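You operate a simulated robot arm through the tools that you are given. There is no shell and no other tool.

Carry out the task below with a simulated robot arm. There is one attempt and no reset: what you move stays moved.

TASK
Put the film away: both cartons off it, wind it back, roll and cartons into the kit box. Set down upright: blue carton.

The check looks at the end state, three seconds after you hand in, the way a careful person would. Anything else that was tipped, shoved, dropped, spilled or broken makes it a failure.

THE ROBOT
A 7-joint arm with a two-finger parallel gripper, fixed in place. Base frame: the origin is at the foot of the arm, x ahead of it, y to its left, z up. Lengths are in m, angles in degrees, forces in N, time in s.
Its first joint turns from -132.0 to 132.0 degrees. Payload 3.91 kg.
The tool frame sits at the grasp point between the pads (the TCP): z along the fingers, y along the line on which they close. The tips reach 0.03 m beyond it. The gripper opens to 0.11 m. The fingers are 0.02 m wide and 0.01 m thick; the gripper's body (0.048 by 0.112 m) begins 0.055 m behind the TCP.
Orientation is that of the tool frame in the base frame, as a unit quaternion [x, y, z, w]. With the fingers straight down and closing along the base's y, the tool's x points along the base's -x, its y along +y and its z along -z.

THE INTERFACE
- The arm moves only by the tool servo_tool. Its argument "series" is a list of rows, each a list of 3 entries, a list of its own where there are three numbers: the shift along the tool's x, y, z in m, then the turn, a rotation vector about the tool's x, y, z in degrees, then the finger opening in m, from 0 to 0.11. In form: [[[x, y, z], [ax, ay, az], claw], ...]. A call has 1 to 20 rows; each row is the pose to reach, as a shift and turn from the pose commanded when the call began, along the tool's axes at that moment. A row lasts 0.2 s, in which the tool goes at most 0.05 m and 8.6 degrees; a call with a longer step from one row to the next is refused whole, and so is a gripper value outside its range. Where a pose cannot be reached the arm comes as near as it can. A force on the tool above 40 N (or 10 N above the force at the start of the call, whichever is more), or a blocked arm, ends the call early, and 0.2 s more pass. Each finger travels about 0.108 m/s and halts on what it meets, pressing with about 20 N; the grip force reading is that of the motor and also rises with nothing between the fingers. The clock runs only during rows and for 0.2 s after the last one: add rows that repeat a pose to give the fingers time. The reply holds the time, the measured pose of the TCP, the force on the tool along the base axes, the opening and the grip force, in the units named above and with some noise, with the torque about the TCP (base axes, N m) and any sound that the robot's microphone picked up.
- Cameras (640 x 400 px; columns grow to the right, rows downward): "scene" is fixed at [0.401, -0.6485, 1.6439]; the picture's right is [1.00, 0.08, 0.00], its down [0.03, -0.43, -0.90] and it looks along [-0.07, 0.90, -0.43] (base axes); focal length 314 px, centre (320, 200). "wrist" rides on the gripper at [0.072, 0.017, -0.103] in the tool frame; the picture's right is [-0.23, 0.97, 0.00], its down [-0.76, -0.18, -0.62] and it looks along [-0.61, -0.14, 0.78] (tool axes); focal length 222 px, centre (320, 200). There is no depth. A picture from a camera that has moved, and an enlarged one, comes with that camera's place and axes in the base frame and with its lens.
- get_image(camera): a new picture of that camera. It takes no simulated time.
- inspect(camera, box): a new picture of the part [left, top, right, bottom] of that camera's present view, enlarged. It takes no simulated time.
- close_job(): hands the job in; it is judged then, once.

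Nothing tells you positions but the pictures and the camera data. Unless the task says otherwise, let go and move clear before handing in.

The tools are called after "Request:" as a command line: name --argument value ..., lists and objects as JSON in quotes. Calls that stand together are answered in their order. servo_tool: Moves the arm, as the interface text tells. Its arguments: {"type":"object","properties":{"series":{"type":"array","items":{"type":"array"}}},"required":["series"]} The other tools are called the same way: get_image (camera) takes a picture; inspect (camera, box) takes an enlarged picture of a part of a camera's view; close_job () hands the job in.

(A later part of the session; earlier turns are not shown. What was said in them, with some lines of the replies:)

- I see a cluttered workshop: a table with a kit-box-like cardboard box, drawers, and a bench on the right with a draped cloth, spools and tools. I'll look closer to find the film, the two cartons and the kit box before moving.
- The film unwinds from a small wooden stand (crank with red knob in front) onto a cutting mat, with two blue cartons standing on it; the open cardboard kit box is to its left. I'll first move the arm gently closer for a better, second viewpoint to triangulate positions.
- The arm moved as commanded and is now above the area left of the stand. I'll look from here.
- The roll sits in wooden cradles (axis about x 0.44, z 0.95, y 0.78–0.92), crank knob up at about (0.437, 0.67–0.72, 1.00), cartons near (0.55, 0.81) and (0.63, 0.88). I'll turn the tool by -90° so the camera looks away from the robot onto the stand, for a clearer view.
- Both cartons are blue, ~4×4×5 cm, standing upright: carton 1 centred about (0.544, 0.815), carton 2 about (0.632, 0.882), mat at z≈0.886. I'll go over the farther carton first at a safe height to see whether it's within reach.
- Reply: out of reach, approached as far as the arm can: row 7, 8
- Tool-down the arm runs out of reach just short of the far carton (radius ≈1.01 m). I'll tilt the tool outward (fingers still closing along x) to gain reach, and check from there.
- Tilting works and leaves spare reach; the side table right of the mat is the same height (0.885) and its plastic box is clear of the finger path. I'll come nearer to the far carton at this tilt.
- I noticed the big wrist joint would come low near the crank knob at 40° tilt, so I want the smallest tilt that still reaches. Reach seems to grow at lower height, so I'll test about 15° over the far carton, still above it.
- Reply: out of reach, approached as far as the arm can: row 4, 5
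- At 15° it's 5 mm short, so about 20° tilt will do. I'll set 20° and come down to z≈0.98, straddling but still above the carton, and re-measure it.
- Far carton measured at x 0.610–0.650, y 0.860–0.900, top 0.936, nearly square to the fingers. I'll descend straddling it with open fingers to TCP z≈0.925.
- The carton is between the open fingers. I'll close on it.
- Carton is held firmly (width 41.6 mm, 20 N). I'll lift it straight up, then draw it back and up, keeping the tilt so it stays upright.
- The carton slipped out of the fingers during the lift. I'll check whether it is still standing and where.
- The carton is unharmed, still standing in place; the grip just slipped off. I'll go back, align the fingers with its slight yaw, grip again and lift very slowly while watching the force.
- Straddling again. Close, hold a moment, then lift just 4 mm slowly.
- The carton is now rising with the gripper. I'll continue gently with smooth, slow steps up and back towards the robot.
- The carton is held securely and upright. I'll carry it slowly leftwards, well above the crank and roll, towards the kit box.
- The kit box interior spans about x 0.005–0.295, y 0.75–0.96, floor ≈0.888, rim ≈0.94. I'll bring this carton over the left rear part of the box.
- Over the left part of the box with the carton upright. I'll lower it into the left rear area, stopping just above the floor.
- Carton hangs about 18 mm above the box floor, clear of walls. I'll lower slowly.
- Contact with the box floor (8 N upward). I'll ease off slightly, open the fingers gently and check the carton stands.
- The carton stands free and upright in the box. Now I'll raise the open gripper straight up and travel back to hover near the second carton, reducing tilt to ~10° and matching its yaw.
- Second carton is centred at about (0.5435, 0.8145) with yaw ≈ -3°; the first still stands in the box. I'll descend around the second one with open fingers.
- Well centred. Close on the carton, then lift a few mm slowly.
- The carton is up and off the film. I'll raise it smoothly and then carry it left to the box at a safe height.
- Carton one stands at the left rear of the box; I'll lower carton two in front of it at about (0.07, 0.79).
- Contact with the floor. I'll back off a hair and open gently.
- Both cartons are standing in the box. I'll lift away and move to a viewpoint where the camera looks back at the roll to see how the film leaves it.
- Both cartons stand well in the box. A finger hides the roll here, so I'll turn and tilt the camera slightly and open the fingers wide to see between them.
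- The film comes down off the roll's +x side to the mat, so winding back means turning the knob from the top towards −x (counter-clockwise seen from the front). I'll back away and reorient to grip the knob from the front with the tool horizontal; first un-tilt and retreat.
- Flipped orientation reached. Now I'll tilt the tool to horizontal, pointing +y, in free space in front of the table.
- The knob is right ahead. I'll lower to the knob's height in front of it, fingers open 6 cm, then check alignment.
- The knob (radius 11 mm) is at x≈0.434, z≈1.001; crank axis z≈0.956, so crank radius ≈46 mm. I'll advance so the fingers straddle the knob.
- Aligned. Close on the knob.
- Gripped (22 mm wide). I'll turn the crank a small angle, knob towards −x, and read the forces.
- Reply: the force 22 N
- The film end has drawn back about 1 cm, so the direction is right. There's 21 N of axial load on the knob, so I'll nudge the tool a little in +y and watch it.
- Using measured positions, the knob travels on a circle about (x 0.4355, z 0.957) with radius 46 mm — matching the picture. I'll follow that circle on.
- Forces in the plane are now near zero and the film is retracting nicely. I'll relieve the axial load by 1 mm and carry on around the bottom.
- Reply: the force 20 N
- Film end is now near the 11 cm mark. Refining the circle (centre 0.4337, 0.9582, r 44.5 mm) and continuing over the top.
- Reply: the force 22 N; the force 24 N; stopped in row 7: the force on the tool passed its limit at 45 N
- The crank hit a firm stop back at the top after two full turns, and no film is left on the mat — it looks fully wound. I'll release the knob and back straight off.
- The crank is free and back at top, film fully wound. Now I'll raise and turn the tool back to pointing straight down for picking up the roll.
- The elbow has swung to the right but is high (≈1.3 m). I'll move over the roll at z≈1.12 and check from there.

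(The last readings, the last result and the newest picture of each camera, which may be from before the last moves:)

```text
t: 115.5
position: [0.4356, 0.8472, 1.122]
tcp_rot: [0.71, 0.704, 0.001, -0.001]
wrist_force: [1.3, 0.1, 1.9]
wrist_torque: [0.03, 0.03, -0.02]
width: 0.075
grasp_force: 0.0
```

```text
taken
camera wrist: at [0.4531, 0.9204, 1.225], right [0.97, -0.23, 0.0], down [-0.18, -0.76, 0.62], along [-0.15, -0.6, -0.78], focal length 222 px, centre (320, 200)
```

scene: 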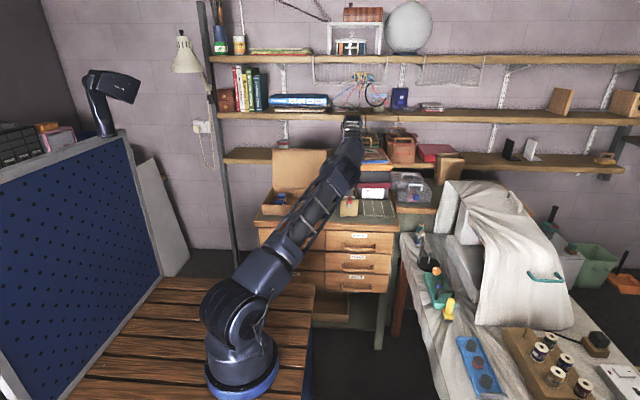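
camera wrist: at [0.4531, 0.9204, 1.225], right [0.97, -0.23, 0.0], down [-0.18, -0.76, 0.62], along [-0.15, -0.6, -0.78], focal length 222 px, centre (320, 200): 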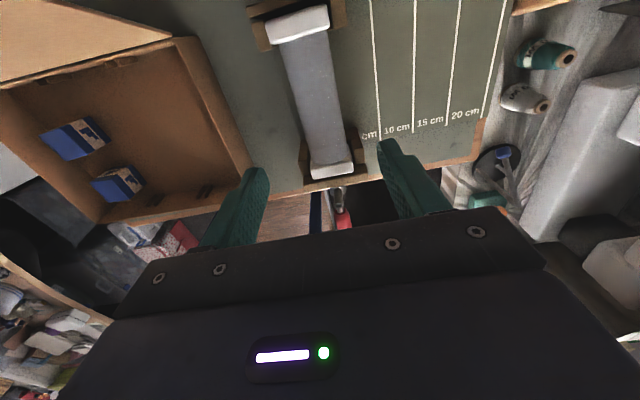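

Request:
inspect --camera "wrist" --box '[230, 0, 390, 200]'

Request:
inspect --camera "wrist" --box '[290, 110, 370, 230]'

Request:
inspect --camera "scene" --box '[300, 90, 420, 220]'

```text
2.00 times, centred on (310, 100) of wrist
camera zoom: at [0.4531, 0.9204, 1.225], right [0.97, -0.23, 0.0], down [-0.18, -0.76, 0.62], along [-0.15, -0.6, -0.78], focal length 444 px, centre (340, 400)
```

zoom: 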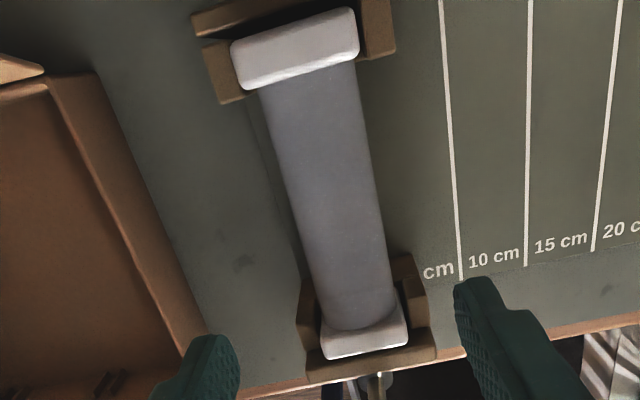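

```text
3.33 times, centred on (330, 170) of wrist
camera zoom: at [0.4531, 0.9204, 1.225], right [0.97, -0.23, 0.0], down [-0.18, -0.76, 0.62], along [-0.15, -0.6, -0.78], focal length 740 px, centre (287, 300)
```

zoom: 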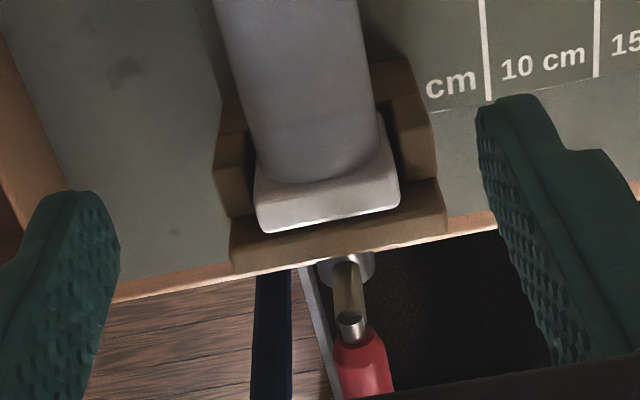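

```text
3.08 times, centred on (360, 155) of scene
camera zoom: at [0.401, -0.6485, 1.6439], right [1.0, 0.08, 0.0], down [0.03, -0.43, -0.9], along [-0.07, 0.9, -0.43], focal length 964 px, centre (197, 338)
```

zoom: 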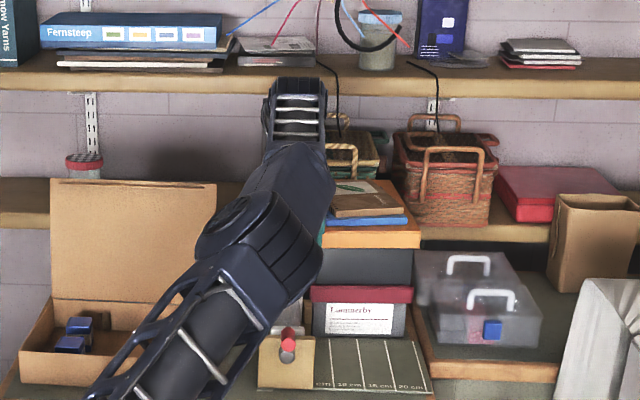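

The film is fully wound; the roll spans y 0.767–0.931 with its axis at x≈0.436, z≈0.957. I'll descend with open fingers around its middle.

Request:
servo_tool --series '[[[0.0018, 0.0004, 0.028], [0, 0, 0], 0.075], [[0.0018, 0.0004, 0.056], [0, 0, 0], 0.075], [[0.0018, 0.0004, 0.084], [0, 0, 0], 0.075], [[0.0018, 0.0004, 0.112], [0, 0, 0], 0.075], [[0.0018, 0.0004, 0.14], [0, 0, 0], 0.075], [[0.0018, 0.0004, 0.158], [0, 0, 0], 0.075], [[0.0018, 0.0004, 0.167], [0, 0, 0], 0.075]]'

Request:
get_image --camera "wrist"

Request:
inspect --camera "scene" --box '[300, 110, 420, 220]'

```text
t: 117.1
position: [0.4341, 0.8482, 0.9535]
tcp_rot: [0.709, 0.705, 0.001, 0.0]
wrist_force: [-0.6, 0.2, -0.7]
wrist_torque: [0.0, 0.0, 0.02]
width: 0.0748
grasp_force: 0.1
```

```text
taken
camera wrist: at [0.451, 0.922, 1.0569], right [0.97, -0.23, 0.0], down [-0.18, -0.76, 0.62], along [-0.14, -0.6, -0.78], focal length 222 px, centre (320, 200)
```

wrist: 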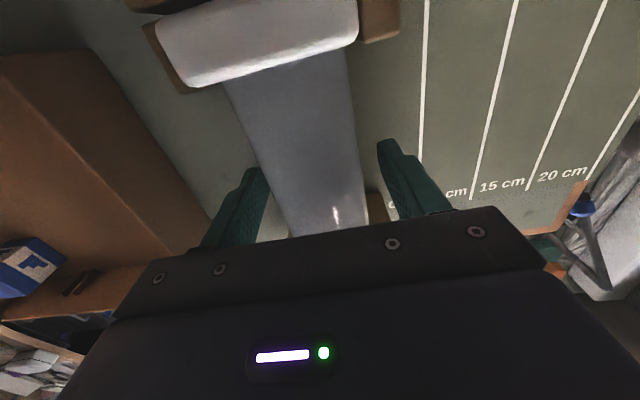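

```text
3.64 times, centred on (360, 165) of scene
camera zoom: at [0.401, -0.6485, 1.6439], right [1.0, 0.08, 0.0], down [0.03, -0.43, -0.9], along [-0.07, 0.9, -0.43], focal length 1140 px, centre (174, 327)
```

zoom: 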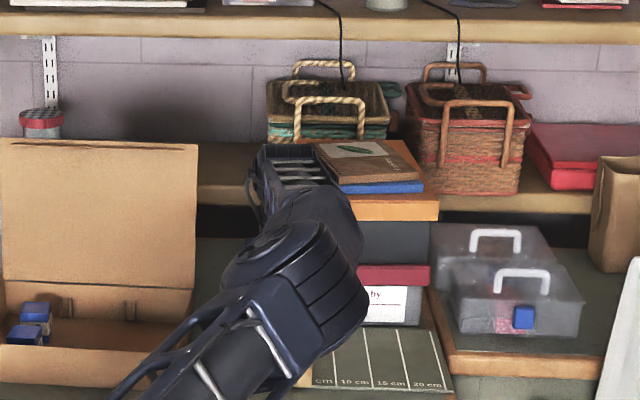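

The fingers straddle the roll's middle. I'll close on it and then try a very slow small lift, watching forces.

Request:
servo_tool --series '[[[0, 0, 0], [0, 0, 0], 0.06], [[0, 0, 0], [0, 0, 0], 0.03], [[0, 0, 0], [0, 0, 0], 0.03], [[0, 0, 0], [0, 0, 0], 0.03], [[0, 0, 0], [0, 0, 0], 0.03]]'

Request:
get_image --camera "wrist"

```text
t: 118.3
position: [0.4345, 0.849, 0.9532]
tcp_rot: [0.709, 0.705, 0.001, -0.001]
wrist_force: [0.1, 0.6, 0.4]
wrist_torque: [0.0, -0.02, -0.02]
width: 0.0492
grasp_force: 20.1
```

```text
taken
camera wrist: at [0.4511, 0.9221, 1.0569], right [0.97, -0.23, 0.0], down [-0.18, -0.76, 0.62], along [-0.14, -0.6, -0.78], focal length 222 px, centre (320, 200)
```

wrist: 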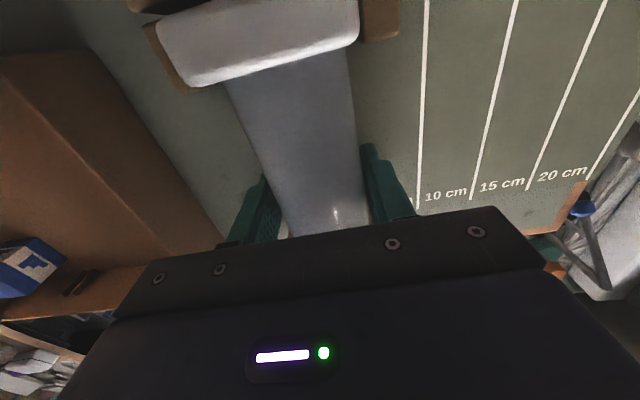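

Request:
servo_tool --series '[[[0, 0, -0.001], [0, 0, 0], 0.02], [[0, 0, -0.002], [0, 0, 0], 0.02], [[0, 0, -0.0035], [0, 0, 0], 0.02], [[0, 0, -0.005], [0, 0, 0], 0.02], [[0, 0, -0.0065], [0, 0, 0], 0.02], [[0, 0, -0.008], [0, 0, 0], 0.02]]'

Request:
get_image --camera "wrist"

```text
t: 119.7
position: [0.4339, 0.8487, 0.9614]
tcp_rot: [0.709, 0.705, 0.0, -0.001]
wrist_force: [-0.8, 0.3, -2.5]
wrist_torque: [0.01, 0.01, -0.01]
width: 0.0494
grasp_force: 20.2
```

```text
taken
camera wrist: at [0.4513, 0.9219, 1.0649], right [0.97, -0.23, 0.0], down [-0.18, -0.76, 0.62], along [-0.14, -0.61, -0.78], focal length 222 px, centre (320, 200)
```

wrist: 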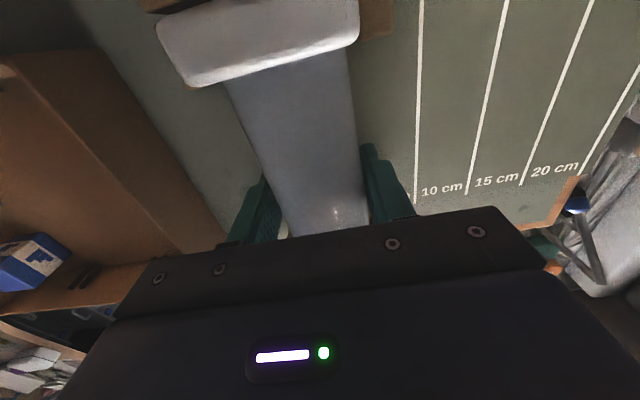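

The roll rises freely (about 2.5 N weight). Continue lifting smoothly straight up, clear of the cradle.

Request:
servo_tool --series '[[[0, 0, -0.002], [0, 0, 0], 0.02], [[0, 0, -0.005], [0, 0, 0], 0.02], [[0, 0, -0.009], [0, 0, 0], 0.02], [[0, 0, -0.014], [0, 0, 0], 0.02], [[0, 0, -0.02], [0, 0, 0], 0.02], [[0, 0, -0.027], [0, 0, 0], 0.02], [[0, 0, -0.035], [0, 0, 0], 0.02], [[0, 0, -0.044], [0, 0, 0], 0.02], [[0, 0, -0.053], [0, 0, 0], 0.02], [[0, 0, -0.063], [0, 0, 0], 0.02], [[0, 0, -0.073], [0, 0, 0], 0.02], [[0, 0, -0.084], [0, 0, 0], 0.02], [[0, 0, -0.095], [0, 0, 0], 0.02], [[0, 0, -0.106], [0, 0, 0], 0.02], [[0, 0, -0.117], [0, 0, 0], 0.02], [[0, 0, -0.127], [0, 0, 0], 0.02], [[0, 0, -0.136], [0, 0, 0], 0.02], [[0, 0, -0.143], [0, 0, 0], 0.02], [[0, 0, -0.148], [0, 0, 0], 0.02], [[0, 0, -0.15], [0, 0, 0], 0.02]]'

Request:
get_image --camera "wrist"

Request:
inspect --camera "scene" --box '[250, 90, 420, 230]'

```text
t: 123.9
position: [0.435, 0.8483, 1.1107]
tcp_rot: [0.709, 0.705, 0.001, -0.001]
wrist_force: [0.6, -0.3, -2.2]
wrist_torque: [0.03, 0.01, 0.02]
width: 0.0494
grasp_force: 19.5
```

```text
taken
camera wrist: at [0.4516, 0.922, 1.2147], right [0.97, -0.23, 0.0], down [-0.18, -0.76, 0.62], along [-0.14, -0.6, -0.78], focal length 222 px, centre (320, 200)
```

wrist: 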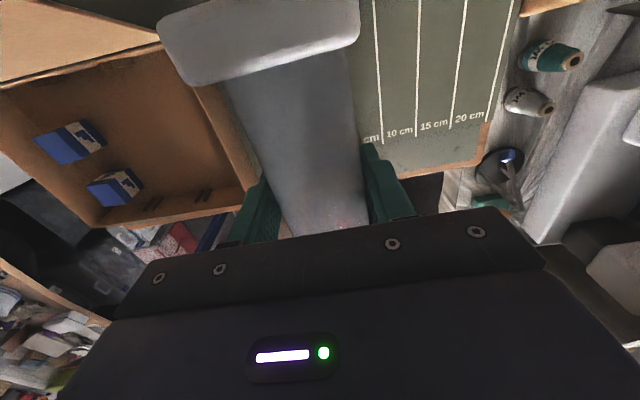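

```text
2.86 times, centred on (335, 160) of scene
camera zoom: at [0.401, -0.6485, 1.6439], right [1.0, 0.08, 0.0], down [0.03, -0.43, -0.9], along [-0.07, 0.9, -0.43], focal length 896 px, centre (277, 314)
```

zoom: 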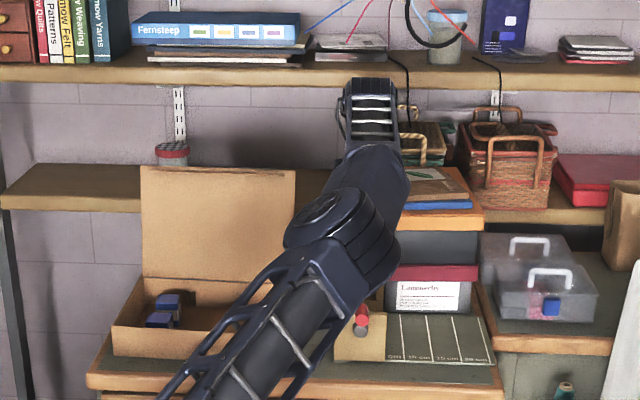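

The roll is clear of its cradle and the crank stayed on the stand. I'll carry it slowly left over the right-hand part of the kit box.

Request:
servo_tool --series '[[[0, -0.005, 0], [0, 0, 0], 0.02], [[0, -0.015, 0], [0, 0, 0], 0.02], [[0, -0.03, 0], [0, 0, 0], 0.02], [[0, -0.05, 0], [0, 0, 0], 0.02], [[-0.001, -0.075, 0], [0, 0, 0], 0.02], [[-0.001, -0.1, 0], [0, 0, 0], 0.02], [[-0.002, -0.125, 0], [0, 0, 0], 0.02], [[-0.002, -0.15, 0], [0, 0, 0], 0.02], [[-0.003, -0.175, 0], [0, 0, 0], 0.02], [[-0.003, -0.195, 0], [0, 0, 0], 0.02], [[-0.003, -0.21, 0], [0, 0, 0], 0.02], [[-0.003, -0.22, 0], [0, 0, 0], 0.02], [[-0.003, -0.226, 0], [0, 0, 0], 0.02], [[-0.003, -0.229, 0], [0, 0, 0], 0.02], [[-0.003, -0.23, 0], [0, 0, 0], 0.02]]'

Request:
get_image --camera "wrist"

Request:
get_image --camera "scene"

Request:
inspect --camera "scene" --box '[230, 110, 390, 230]'

```text
t: 127.1
position: [0.2037, 0.8462, 1.1119]
tcp_rot: [0.709, 0.705, 0.001, -0.001]
wrist_force: [0.5, 0.4, -1.7]
wrist_torque: [-0.02, 0.01, 0.03]
width: 0.0493
grasp_force: 20.4
```

```text
taken
camera wrist: at [0.2215, 0.9197, 1.215], right [0.97, -0.23, 0.0], down [-0.18, -0.76, 0.62], along [-0.15, -0.6, -0.78], focal length 222 px, centre (320, 200)
```

wrist: 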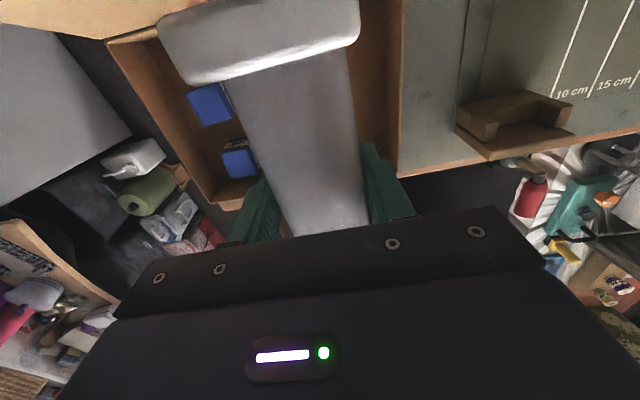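

```text
taken
```

scene: 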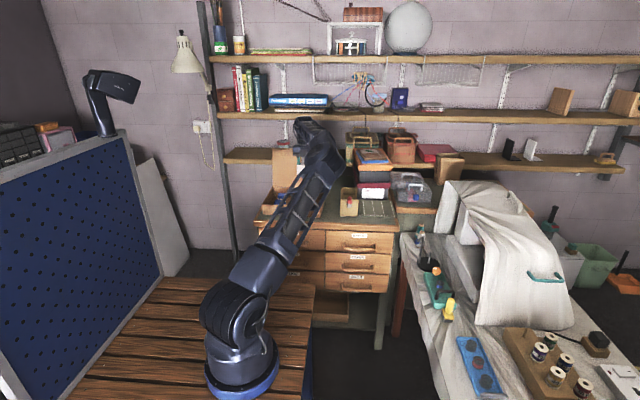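

```text
3.33 times, centred on (310, 170) of scene
camera zoom: at [0.401, -0.6485, 1.6439], right [1.0, 0.08, 0.0], down [0.03, -0.43, -0.9], along [-0.07, 0.9, -0.43], focal length 1045 px, centre (353, 300)
```

zoom: 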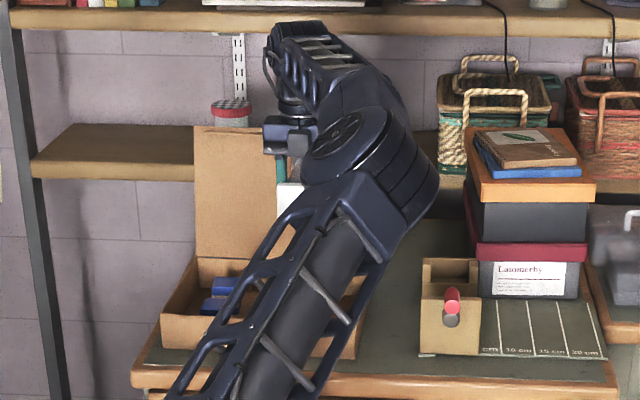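

Roll is above the right-hand half of the box (walls x≈0.01–0.29, y≈0.73–0.955), clear of both cartons. I'll lower it slowly.

Request:
servo_tool --series '[[[0, 0, 0.003], [0, 0, 0], 0.02], [[-0.0005, 0, 0.008], [0, 0, 0], 0.02], [[-0.001, 0, 0.015], [0, 0, 0], 0.02], [[-0.002, 0, 0.024], [0, 0, 0], 0.02], [[-0.003, 0, 0.035], [0, 0, 0], 0.02], [[-0.0035, 0, 0.047], [0, 0, 0], 0.02], [[-0.004, 0, 0.059], [0, 0, 0], 0.02], [[-0.004, 0, 0.071], [0, 0, 0], 0.02], [[-0.004, 0, 0.083], [0, 0, 0], 0.02], [[-0.004, 0, 0.095], [0, 0, 0], 0.02], [[-0.004, 0, 0.107], [0, 0, 0], 0.02], [[-0.004, 0, 0.119], [0, 0, 0], 0.02], [[-0.004, 0, 0.129], [0, 0, 0], 0.02], [[-0.004, 0, 0.137], [0, 0, 0], 0.02], [[-0.004, 0, 0.143], [0, 0, 0], 0.02], [[-0.004, 0, 0.147], [0, 0, 0], 0.02], [[-0.004, 0, 0.149], [0, 0, 0], 0.02], [[-0.004, 0, 0.15], [0, 0, 0], 0.02]]'

Request:
get_image --camera "wrist"

Request:
inspect --camera "scene" --box '[230, 110, 390, 230]'

```text
t: 130.9
position: [0.2035, 0.8419, 0.9622]
tcp_rot: [0.71, 0.705, 0.001, -0.001]
wrist_force: [-0.2, -0.1, -1.4]
wrist_torque: [0.01, -0.01, 0.04]
width: 0.0498
grasp_force: 19.7
```

```text
taken
camera wrist: at [0.2215, 0.916, 1.0649], right [0.97, -0.23, 0.0], down [-0.18, -0.76, 0.62], along [-0.14, -0.6, -0.78], focal length 222 px, centre (320, 200)
```

wrist: 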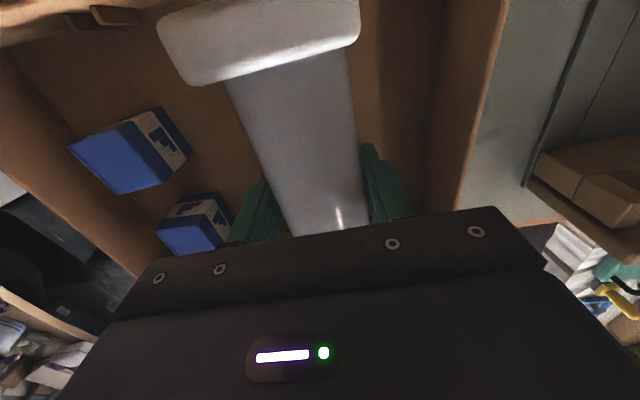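

```text
3.33 times, centred on (310, 170) of scene
camera zoom: at [0.401, -0.6485, 1.6439], right [1.0, 0.08, 0.0], down [0.03, -0.43, -0.9], along [-0.07, 0.9, -0.43], focal length 1045 px, centre (353, 300)
```

zoom: 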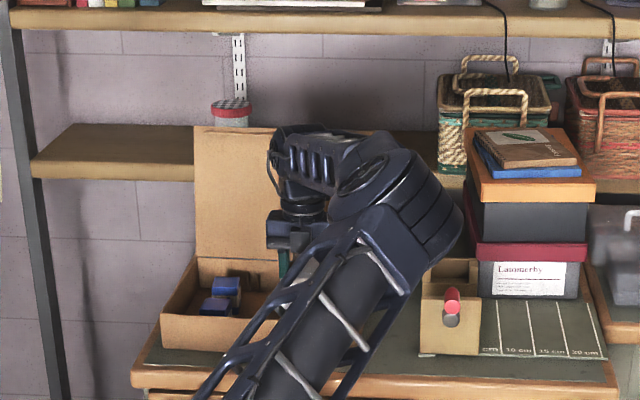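

Request:
servo_tool --series '[[[0, 0, 0.003], [0, 0, 0], 0.02], [[0, 0, 0.008], [0, 0, 0], 0.02], [[0, 0, 0.014], [0, 0, 0], 0.02], [[0, 0, 0.02], [0, 0, 0], 0.02], [[0, 0, 0.026], [0, 0, 0], 0.02], [[0, 0, 0.031], [0, 0, 0], 0.02], [[0, 0, 0.035], [0, 0, 0], 0.02], [[0, 0, 0.038], [0, 0, 0], 0.02], [[0, 0, 0.0395], [0, 0, 0], 0.02], [[0, 0, 0.04], [0, 0, 0], 0.02]]'

Request:
get_image --camera "wrist"

Request:
inspect --camera "scene" --box '[250, 150, 390, 230]'

```text
t: 133.1
position: [0.2049, 0.8426, 0.9234]
tcp_rot: [0.709, 0.705, 0.001, -0.001]
wrist_force: [1.0, 0.1, -1.6]
wrist_torque: [0.03, -0.01, -0.01]
width: 0.0491
grasp_force: 19.7
```

```text
taken
camera wrist: at [0.2216, 0.9161, 1.025], right [0.97, -0.23, 0.0], down [-0.18, -0.76, 0.62], along [-0.14, -0.6, -0.78], focal length 222 px, centre (320, 200)
```

wrist: 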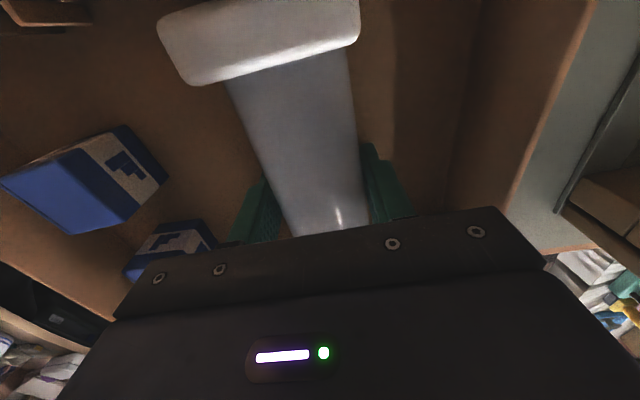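

```text
4.57 times, centred on (320, 190) of scene
camera zoom: at [0.401, -0.6485, 1.6439], right [1.0, 0.08, 0.0], down [0.03, -0.43, -0.9], along [-0.07, 0.9, -0.43], focal length 1433 px, centre (320, 246)
```

zoom: 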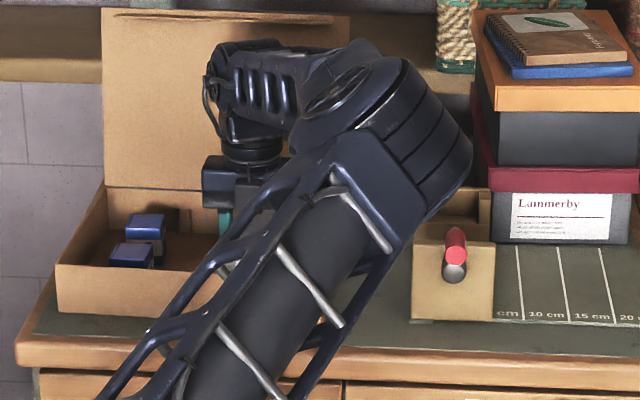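

Request:
servo_tool --series '[[[0, 0, 0.001], [0, 0, 0], 0.02], [[0, 0, 0.002], [0, 0, 0], 0.02], [[0, 0, 0.003], [0, 0, 0], 0.02], [[0, 0, 0.003], [0, 0, 0], 0.02]]'

Request:
servo_tool --series '[[[0, 0, 0.0007], [0, 0, 0], 0.02], [[0, 0, 0.001], [0, 0, 0], 0.02], [[0, 0, 0.001], [0, 0, 0], 0.02]]'

Request:
servo_tool --series '[[[0, 0, 0.0005], [0, 0, 0], 0.02], [[0, 0, 0.0008], [0, 0, 0], 0.02], [[0, 0, 0.0008], [0, 0, 0], 0.02]]'

```text
t: 134.1
position: [0.2045, 0.8427, 0.918]
tcp_rot: [0.709, 0.705, 0.0, 0.0]
wrist_force: [0.6, 0.1, -2.2]
wrist_torque: [0.02, -0.05, 0.0]
width: 0.0492
grasp_force: 19.6
```

```text
t: 134.9
position: [0.2044, 0.8429, 0.9176]
tcp_rot: [0.709, 0.705, 0.0, -0.001]
wrist_force: [0.3, 1.0, -1.1]
wrist_torque: [-0.02, 0.03, -0.03]
width: 0.0495
grasp_force: 19.7
```

```text
t: 135.7
position: [0.2045, 0.8432, 0.9166]
tcp_rot: [0.709, 0.705, 0.001, -0.001]
wrist_force: [-0.4, 0.4, -1.4]
wrist_torque: [0.01, -0.01, -0.03]
width: 0.0496
grasp_force: 19.8
```

Request:
servo_tool --series '[[[0, 0, 0.0004], [0, 0, 0], 0.02], [[0, 0, 0.0007], [0, 0, 0], 0.02], [[0, 0, 0.0007], [0, 0, 0], 0.02]]'

Request:
inspect --camera "wrist" --box '[200, 0, 420, 240]'

```text
t: 136.5
position: [0.2037, 0.8436, 0.9163]
tcp_rot: [0.71, 0.705, 0.0, 0.0]
wrist_force: [-0.1, -0.1, -2.0]
wrist_torque: [0.03, 0.04, -0.02]
width: 0.0494
grasp_force: 19.9
```

```text
1.67 times, centred on (310, 120) of wrist
camera zoom: at [0.2215, 0.9163, 1.0195], right [0.97, -0.23, 0.0], down [-0.18, -0.76, 0.62], along [-0.14, -0.6, -0.78], focal length 370 px, centre (337, 333)
```

zoom: 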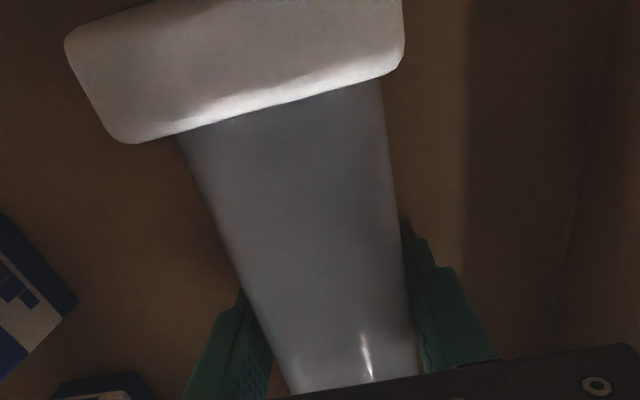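

Request:
servo_tool --series '[[[0, 0, 0.0004], [0, 0, 0], 0.02], [[0, 0, 0.0007], [0, 0, 0], 0.02], [[0, 0, 0.0007], [0, 0, 0], 0.02]]'

Request:
servo_tool --series '[[[0, 0, 0.0004], [0, 0, 0], 0.02], [[0, 0, 0.0007], [0, 0, 0], 0.02], [[0, 0, 0.0007], [0, 0, 0], 0.02]]'

```text
t: 137.3
position: [0.2036, 0.8434, 0.9137]
tcp_rot: [0.709, 0.705, 0.0, -0.001]
wrist_force: [0.2, 0.7, -1.8]
wrist_torque: [0.02, 0.0, -0.03]
width: 0.0496
grasp_force: 19.8
```

```text
t: 138.1
position: [0.2038, 0.8422, 0.9138]
tcp_rot: [0.709, 0.706, 0.0, -0.001]
wrist_force: [-0.6, -0.3, -2.1]
wrist_torque: [-0.02, 0.0, 0.0]
width: 0.0492
grasp_force: 20.1
```

Request:
servo_tool --series '[[[0, 0, 0.0004], [0, 0, 0], 0.02], [[0, 0, 0.0007], [0, 0, 0], 0.02], [[0, 0, 0.0007], [0, 0, 0], 0.02]]'

Request:
servo_tool --series '[[[0, 0, 0.0004], [0, 0, 0], 0.02], [[0, 0, 0.0007], [0, 0, 0], 0.02], [[0, 0, 0.0007], [0, 0, 0], 0.02]]'

```text
t: 138.9
position: [0.2042, 0.8428, 0.9143]
tcp_rot: [0.709, 0.705, 0.001, -0.001]
wrist_force: [-0.6, 0.5, 0.2]
wrist_torque: [0.01, -0.04, 0.01]
width: 0.0493
grasp_force: 20.3
```

```text
t: 139.7
position: [0.2034, 0.8446, 0.9142]
tcp_rot: [0.71, 0.704, 0.001, -0.001]
wrist_force: [-0.3, 3.6, 7.8]
wrist_torque: [0.01, -0.1, 0.08]
width: 0.0491
grasp_force: 20.2
```

Contact with the floor (either fingertips or flanges). I'll ease up slightly and let the grip relax very gradually so the roll settles gently.

Request:
servo_tool --series '[[[0, 0, -0.0008], [0, 0, 0], 0.03], [[0, 0, -0.0008], [0, 0, 0], 0.045], [[0, 0, -0.0008], [0, 0, 0], 0.047], [[0, 0, -0.0008], [0, 0, 0], 0.048], [[0, 0, -0.0008], [0, 0, 0], 0.0485], [[0, 0, -0.0008], [0, 0, 0], 0.0488]]'

Request:
inspect --camera "wrist" --box '[200, 0, 420, 240]'

```text
t: 141.1
position: [0.2035, 0.8426, 0.9133]
tcp_rot: [0.709, 0.705, 0.0, -0.001]
wrist_force: [-1.0, -0.3, 3.3]
wrist_torque: [-0.09, 0.0, -0.05]
width: 0.0495
grasp_force: 20.3
```

```text
1.67 times, centred on (310, 120) of wrist
camera zoom: at [0.2214, 0.9159, 1.0174], right [0.97, -0.23, 0.0], down [-0.18, -0.76, 0.62], along [-0.14, -0.61, -0.78], focal length 370 px, centre (337, 333)
```

zoom: 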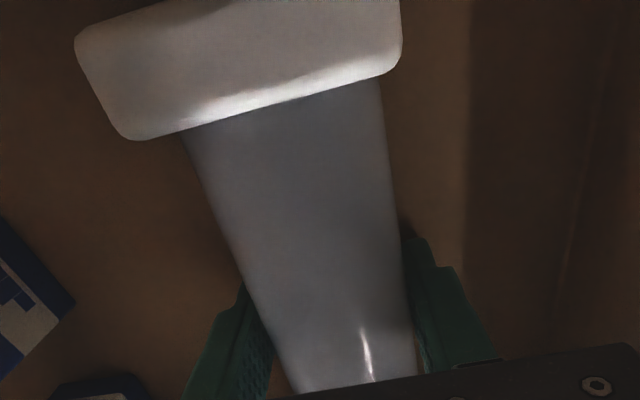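

Request:
servo_tool --series '[[[0, 0, 0], [0, 0, 0], 0.049], [[0, 0, 0], [0, 0, 0], 0.0492], [[0, 0, 0], [0, 0, 0], 0.0494], [[0, 0, 0], [0, 0, 0], 0.0496], [[0, 0, 0], [0, 0, 0], 0.0498], [[0, 0, 0], [0, 0, 0], 0.05], [[0, 0, 0], [0, 0, 0], 0.0503]]'

Request:
inspect --camera "wrist" --box '[200, 0, 420, 240]'

```text
t: 142.7
position: [0.2044, 0.8427, 0.9135]
tcp_rot: [0.71, 0.705, 0.0, 0.0]
wrist_force: [-0.3, -0.1, -0.4]
wrist_torque: [0.03, 0.01, 0.0]
width: 0.0498
grasp_force: 0.2
```

```text
1.67 times, centred on (310, 120) of wrist
camera zoom: at [0.2214, 0.916, 1.0174], right [0.97, -0.23, 0.0], down [-0.18, -0.76, 0.62], along [-0.14, -0.6, -0.78], focal length 370 px, centre (337, 333)
```

zoom: 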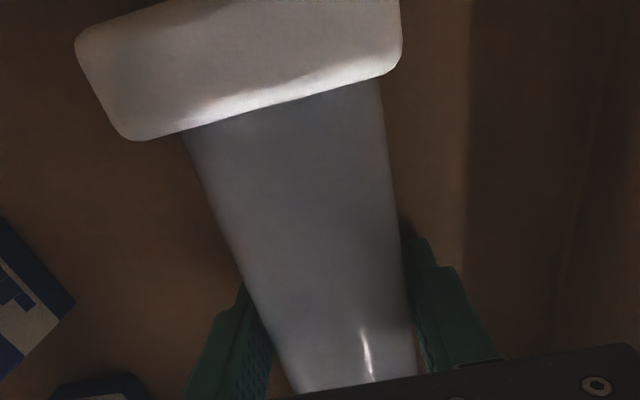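

Grip force is zero and the roll did not move, so it's resting on the box floor. Opening further.

Request:
servo_tool --series '[[[0, 0, 0], [0, 0, 0], 0.053], [[0, 0, 0], [0, 0, 0], 0.058], [[0, 0, 0], [0, 0, 0], 0.064], [[0, 0, 0], [0, 0, 0], 0.07], [[0, 0, 0], [0, 0, 0], 0.072]]'

Request:
get_image --camera "wrist"

```text
t: 143.9
position: [0.2043, 0.8423, 0.9149]
tcp_rot: [0.709, 0.705, 0.001, 0.0]
wrist_force: [-0.1, 0.2, 0.5]
wrist_torque: [-0.03, -0.01, -0.02]
width: 0.0721
grasp_force: 0.0
```

```text
taken
camera wrist: at [0.2214, 0.916, 1.0175], right [0.97, -0.23, 0.0], down [-0.18, -0.76, 0.62], along [-0.14, -0.6, -0.78], focal length 222 px, centre (320, 200)
```

wrist: 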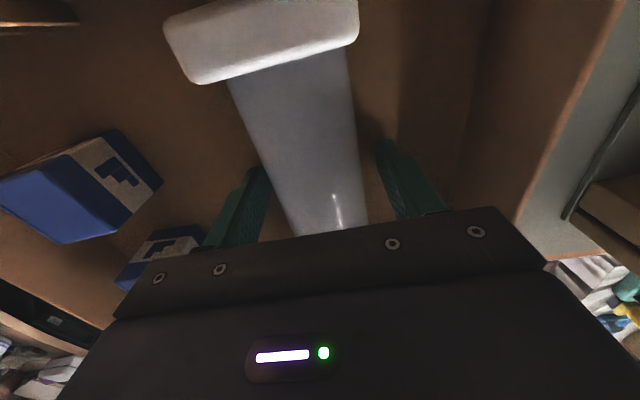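

The roll lies free. I'll raise the gripper straight up and then back away to check everything.

Request:
servo_tool --series '[[[0, 0, -0.008], [0, 0, 0], 0.072], [[0, 0, -0.025], [0, 0, 0], 0.072], [[0, 0, -0.05], [0, 0, 0], 0.072], [[0, 0, -0.085], [0, 0, 0], 0.072], [[0, 0, -0.125], [0, 0, 0], 0.072], [[0, 0, -0.165], [0, 0, 0], 0.072], [[0, 0, -0.205], [0, 0, 0], 0.072], [[0, 0, -0.24], [0, 0, 0], 0.072]]'

Request:
get_image --camera "wrist"

Request:
get_image --camera "scene"

```text
t: 145.7
position: [0.205, 0.8432, 1.1525]
tcp_rot: [0.709, 0.705, 0.0, 0.0]
wrist_force: [0.0, 0.1, -0.9]
wrist_torque: [-0.02, -0.03, -0.01]
width: 0.0719
grasp_force: 0.0
```

```text
taken
camera wrist: at [0.2221, 0.9173, 1.2573], right [0.97, -0.23, 0.0], down [-0.18, -0.76, 0.62], along [-0.14, -0.61, -0.78], focal length 222 px, centre (320, 200)
```

wrist: 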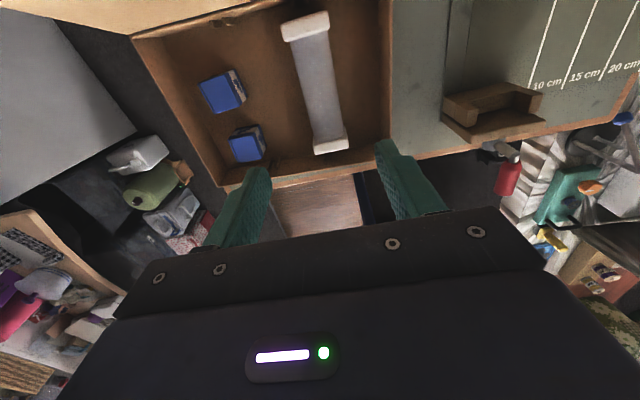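

```text
taken
```

scene: 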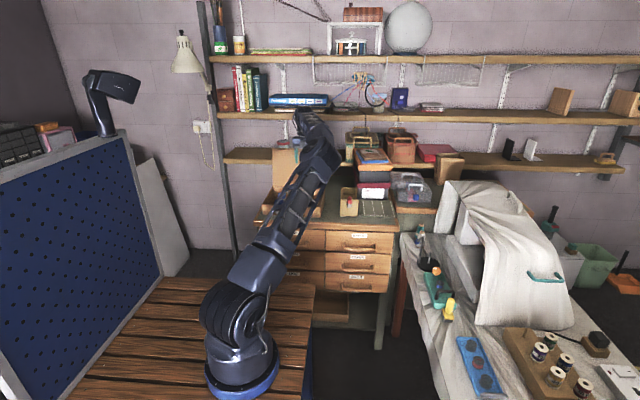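

Request:
servo_tool --series '[[[-0.03, 0, -0.01], [0, 0, 0], 0.072], [[-0.07, 0, -0.02], [0, 0, 0], 0.072], [[-0.11, 0.01, -0.03], [0, 0, 0], 0.072], [[-0.15, 0.03, -0.04], [0, 0, 0], 0.072], [[-0.19, 0.05, -0.05], [0, 0, 0], 0.072], [[-0.23, 0.07, -0.06], [0, 0, 0], 0.072], [[-0.26, 0.1, -0.06], [0, 0, 0], 0.072], [[-0.28, 0.14, -0.06], [0, 0, 0], 0.072], [[-0.29, 0.18, -0.06], [0, 0, 0], 0.072], [[-0.3, 0.22, -0.06], [0, 0, 0], 0.072], [[-0.3, 0.24, -0.06], [0, 0, 0], 0.072]]'

Request:
get_image --camera "scene"

Request:
inspect --camera "scene" --box '[250, 140, 350, 230]'

Request:
inspect --camera "scene" --box '[310, 130, 450, 230]'

```text
t: 148.1
position: [0.4426, 0.5417, 1.2144]
tcp_rot: [0.708, 0.706, 0.0, -0.001]
wrist_force: [0.0, 0.0, 0.0]
wrist_torque: [0.0, -0.02, 0.01]
width: 0.0722
grasp_force: 0.0
```

```text
taken
```

scene: 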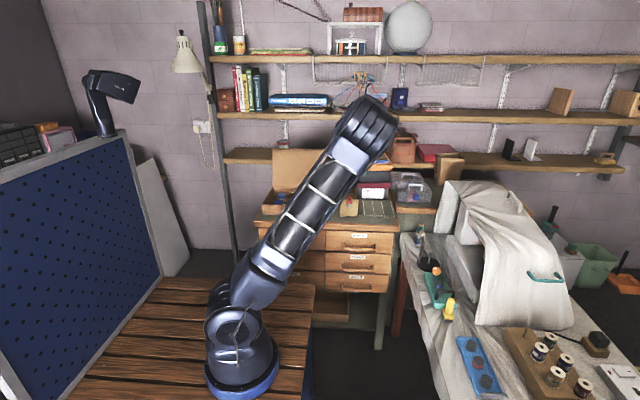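

```text
4.44 times, centred on (300, 185) of scene
camera zoom: at [0.401, -0.6485, 1.6439], right [1.0, 0.08, 0.0], down [0.03, -0.43, -0.9], along [-0.07, 0.9, -0.43], focal length 1393 px, centre (409, 267)
```

zoom: 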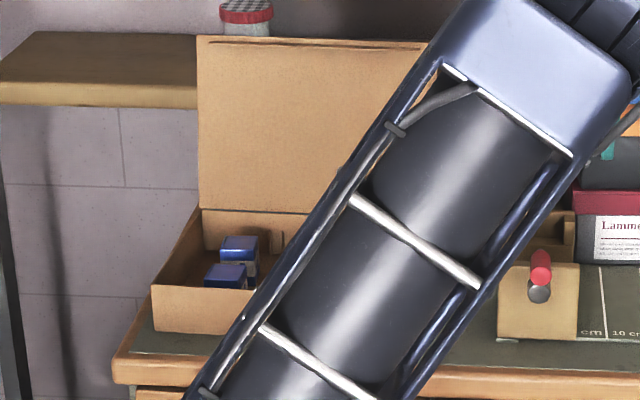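

```text
4.00 times, centred on (380, 180) of scene
camera zoom: at [0.401, -0.6485, 1.6439], right [1.0, 0.08, 0.0], down [0.03, -0.43, -0.9], along [-0.07, 0.9, -0.43], focal length 1254 px, centre (80, 280)
```

zoom: 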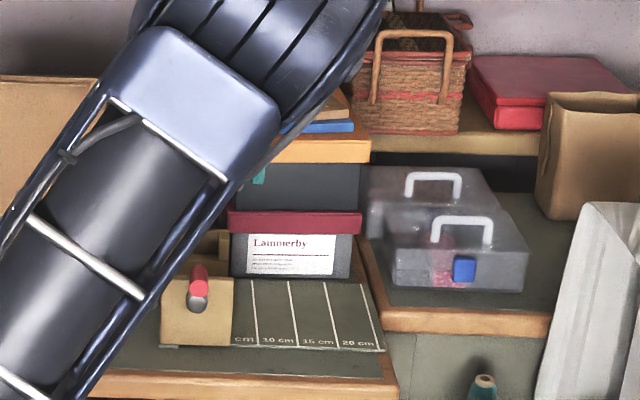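

All is in place: both blue cartons stand upright in the kit box, the wound roll lies beside them. The mat is empty, and the stand, crank and surroundings haven't shifted. The gripper is empty and clear, so I'm handing in.

Request:
close_job

```text
The job is handed in.
```

The film is put away. It is wound back all the way, and the roll and both cartons are in the kit box.

- **Cartons:** both cartons are blue, so I set both down upright in the left half of the box. On my first try at the farther one it slipped out of the gripper. It stayed standing in place, and a slower lift worked.
- **Film:** I turned the crank two full turns until it hit its stop, and no film is left on the mat. The crank stayed on the stand, back at the top where it started.
- **Roll:** I lifted it straight out of the cradle and laid it in the right half of the box. In the last look from above, after I let go, it was lying clear of the cartons.
- **Everything else:** in the final pictures the stand had not moved and nothing around it looked disturbed. I left the box lid open because you didn't ask for it to be closed.

The gripper is empty and clear of the table.
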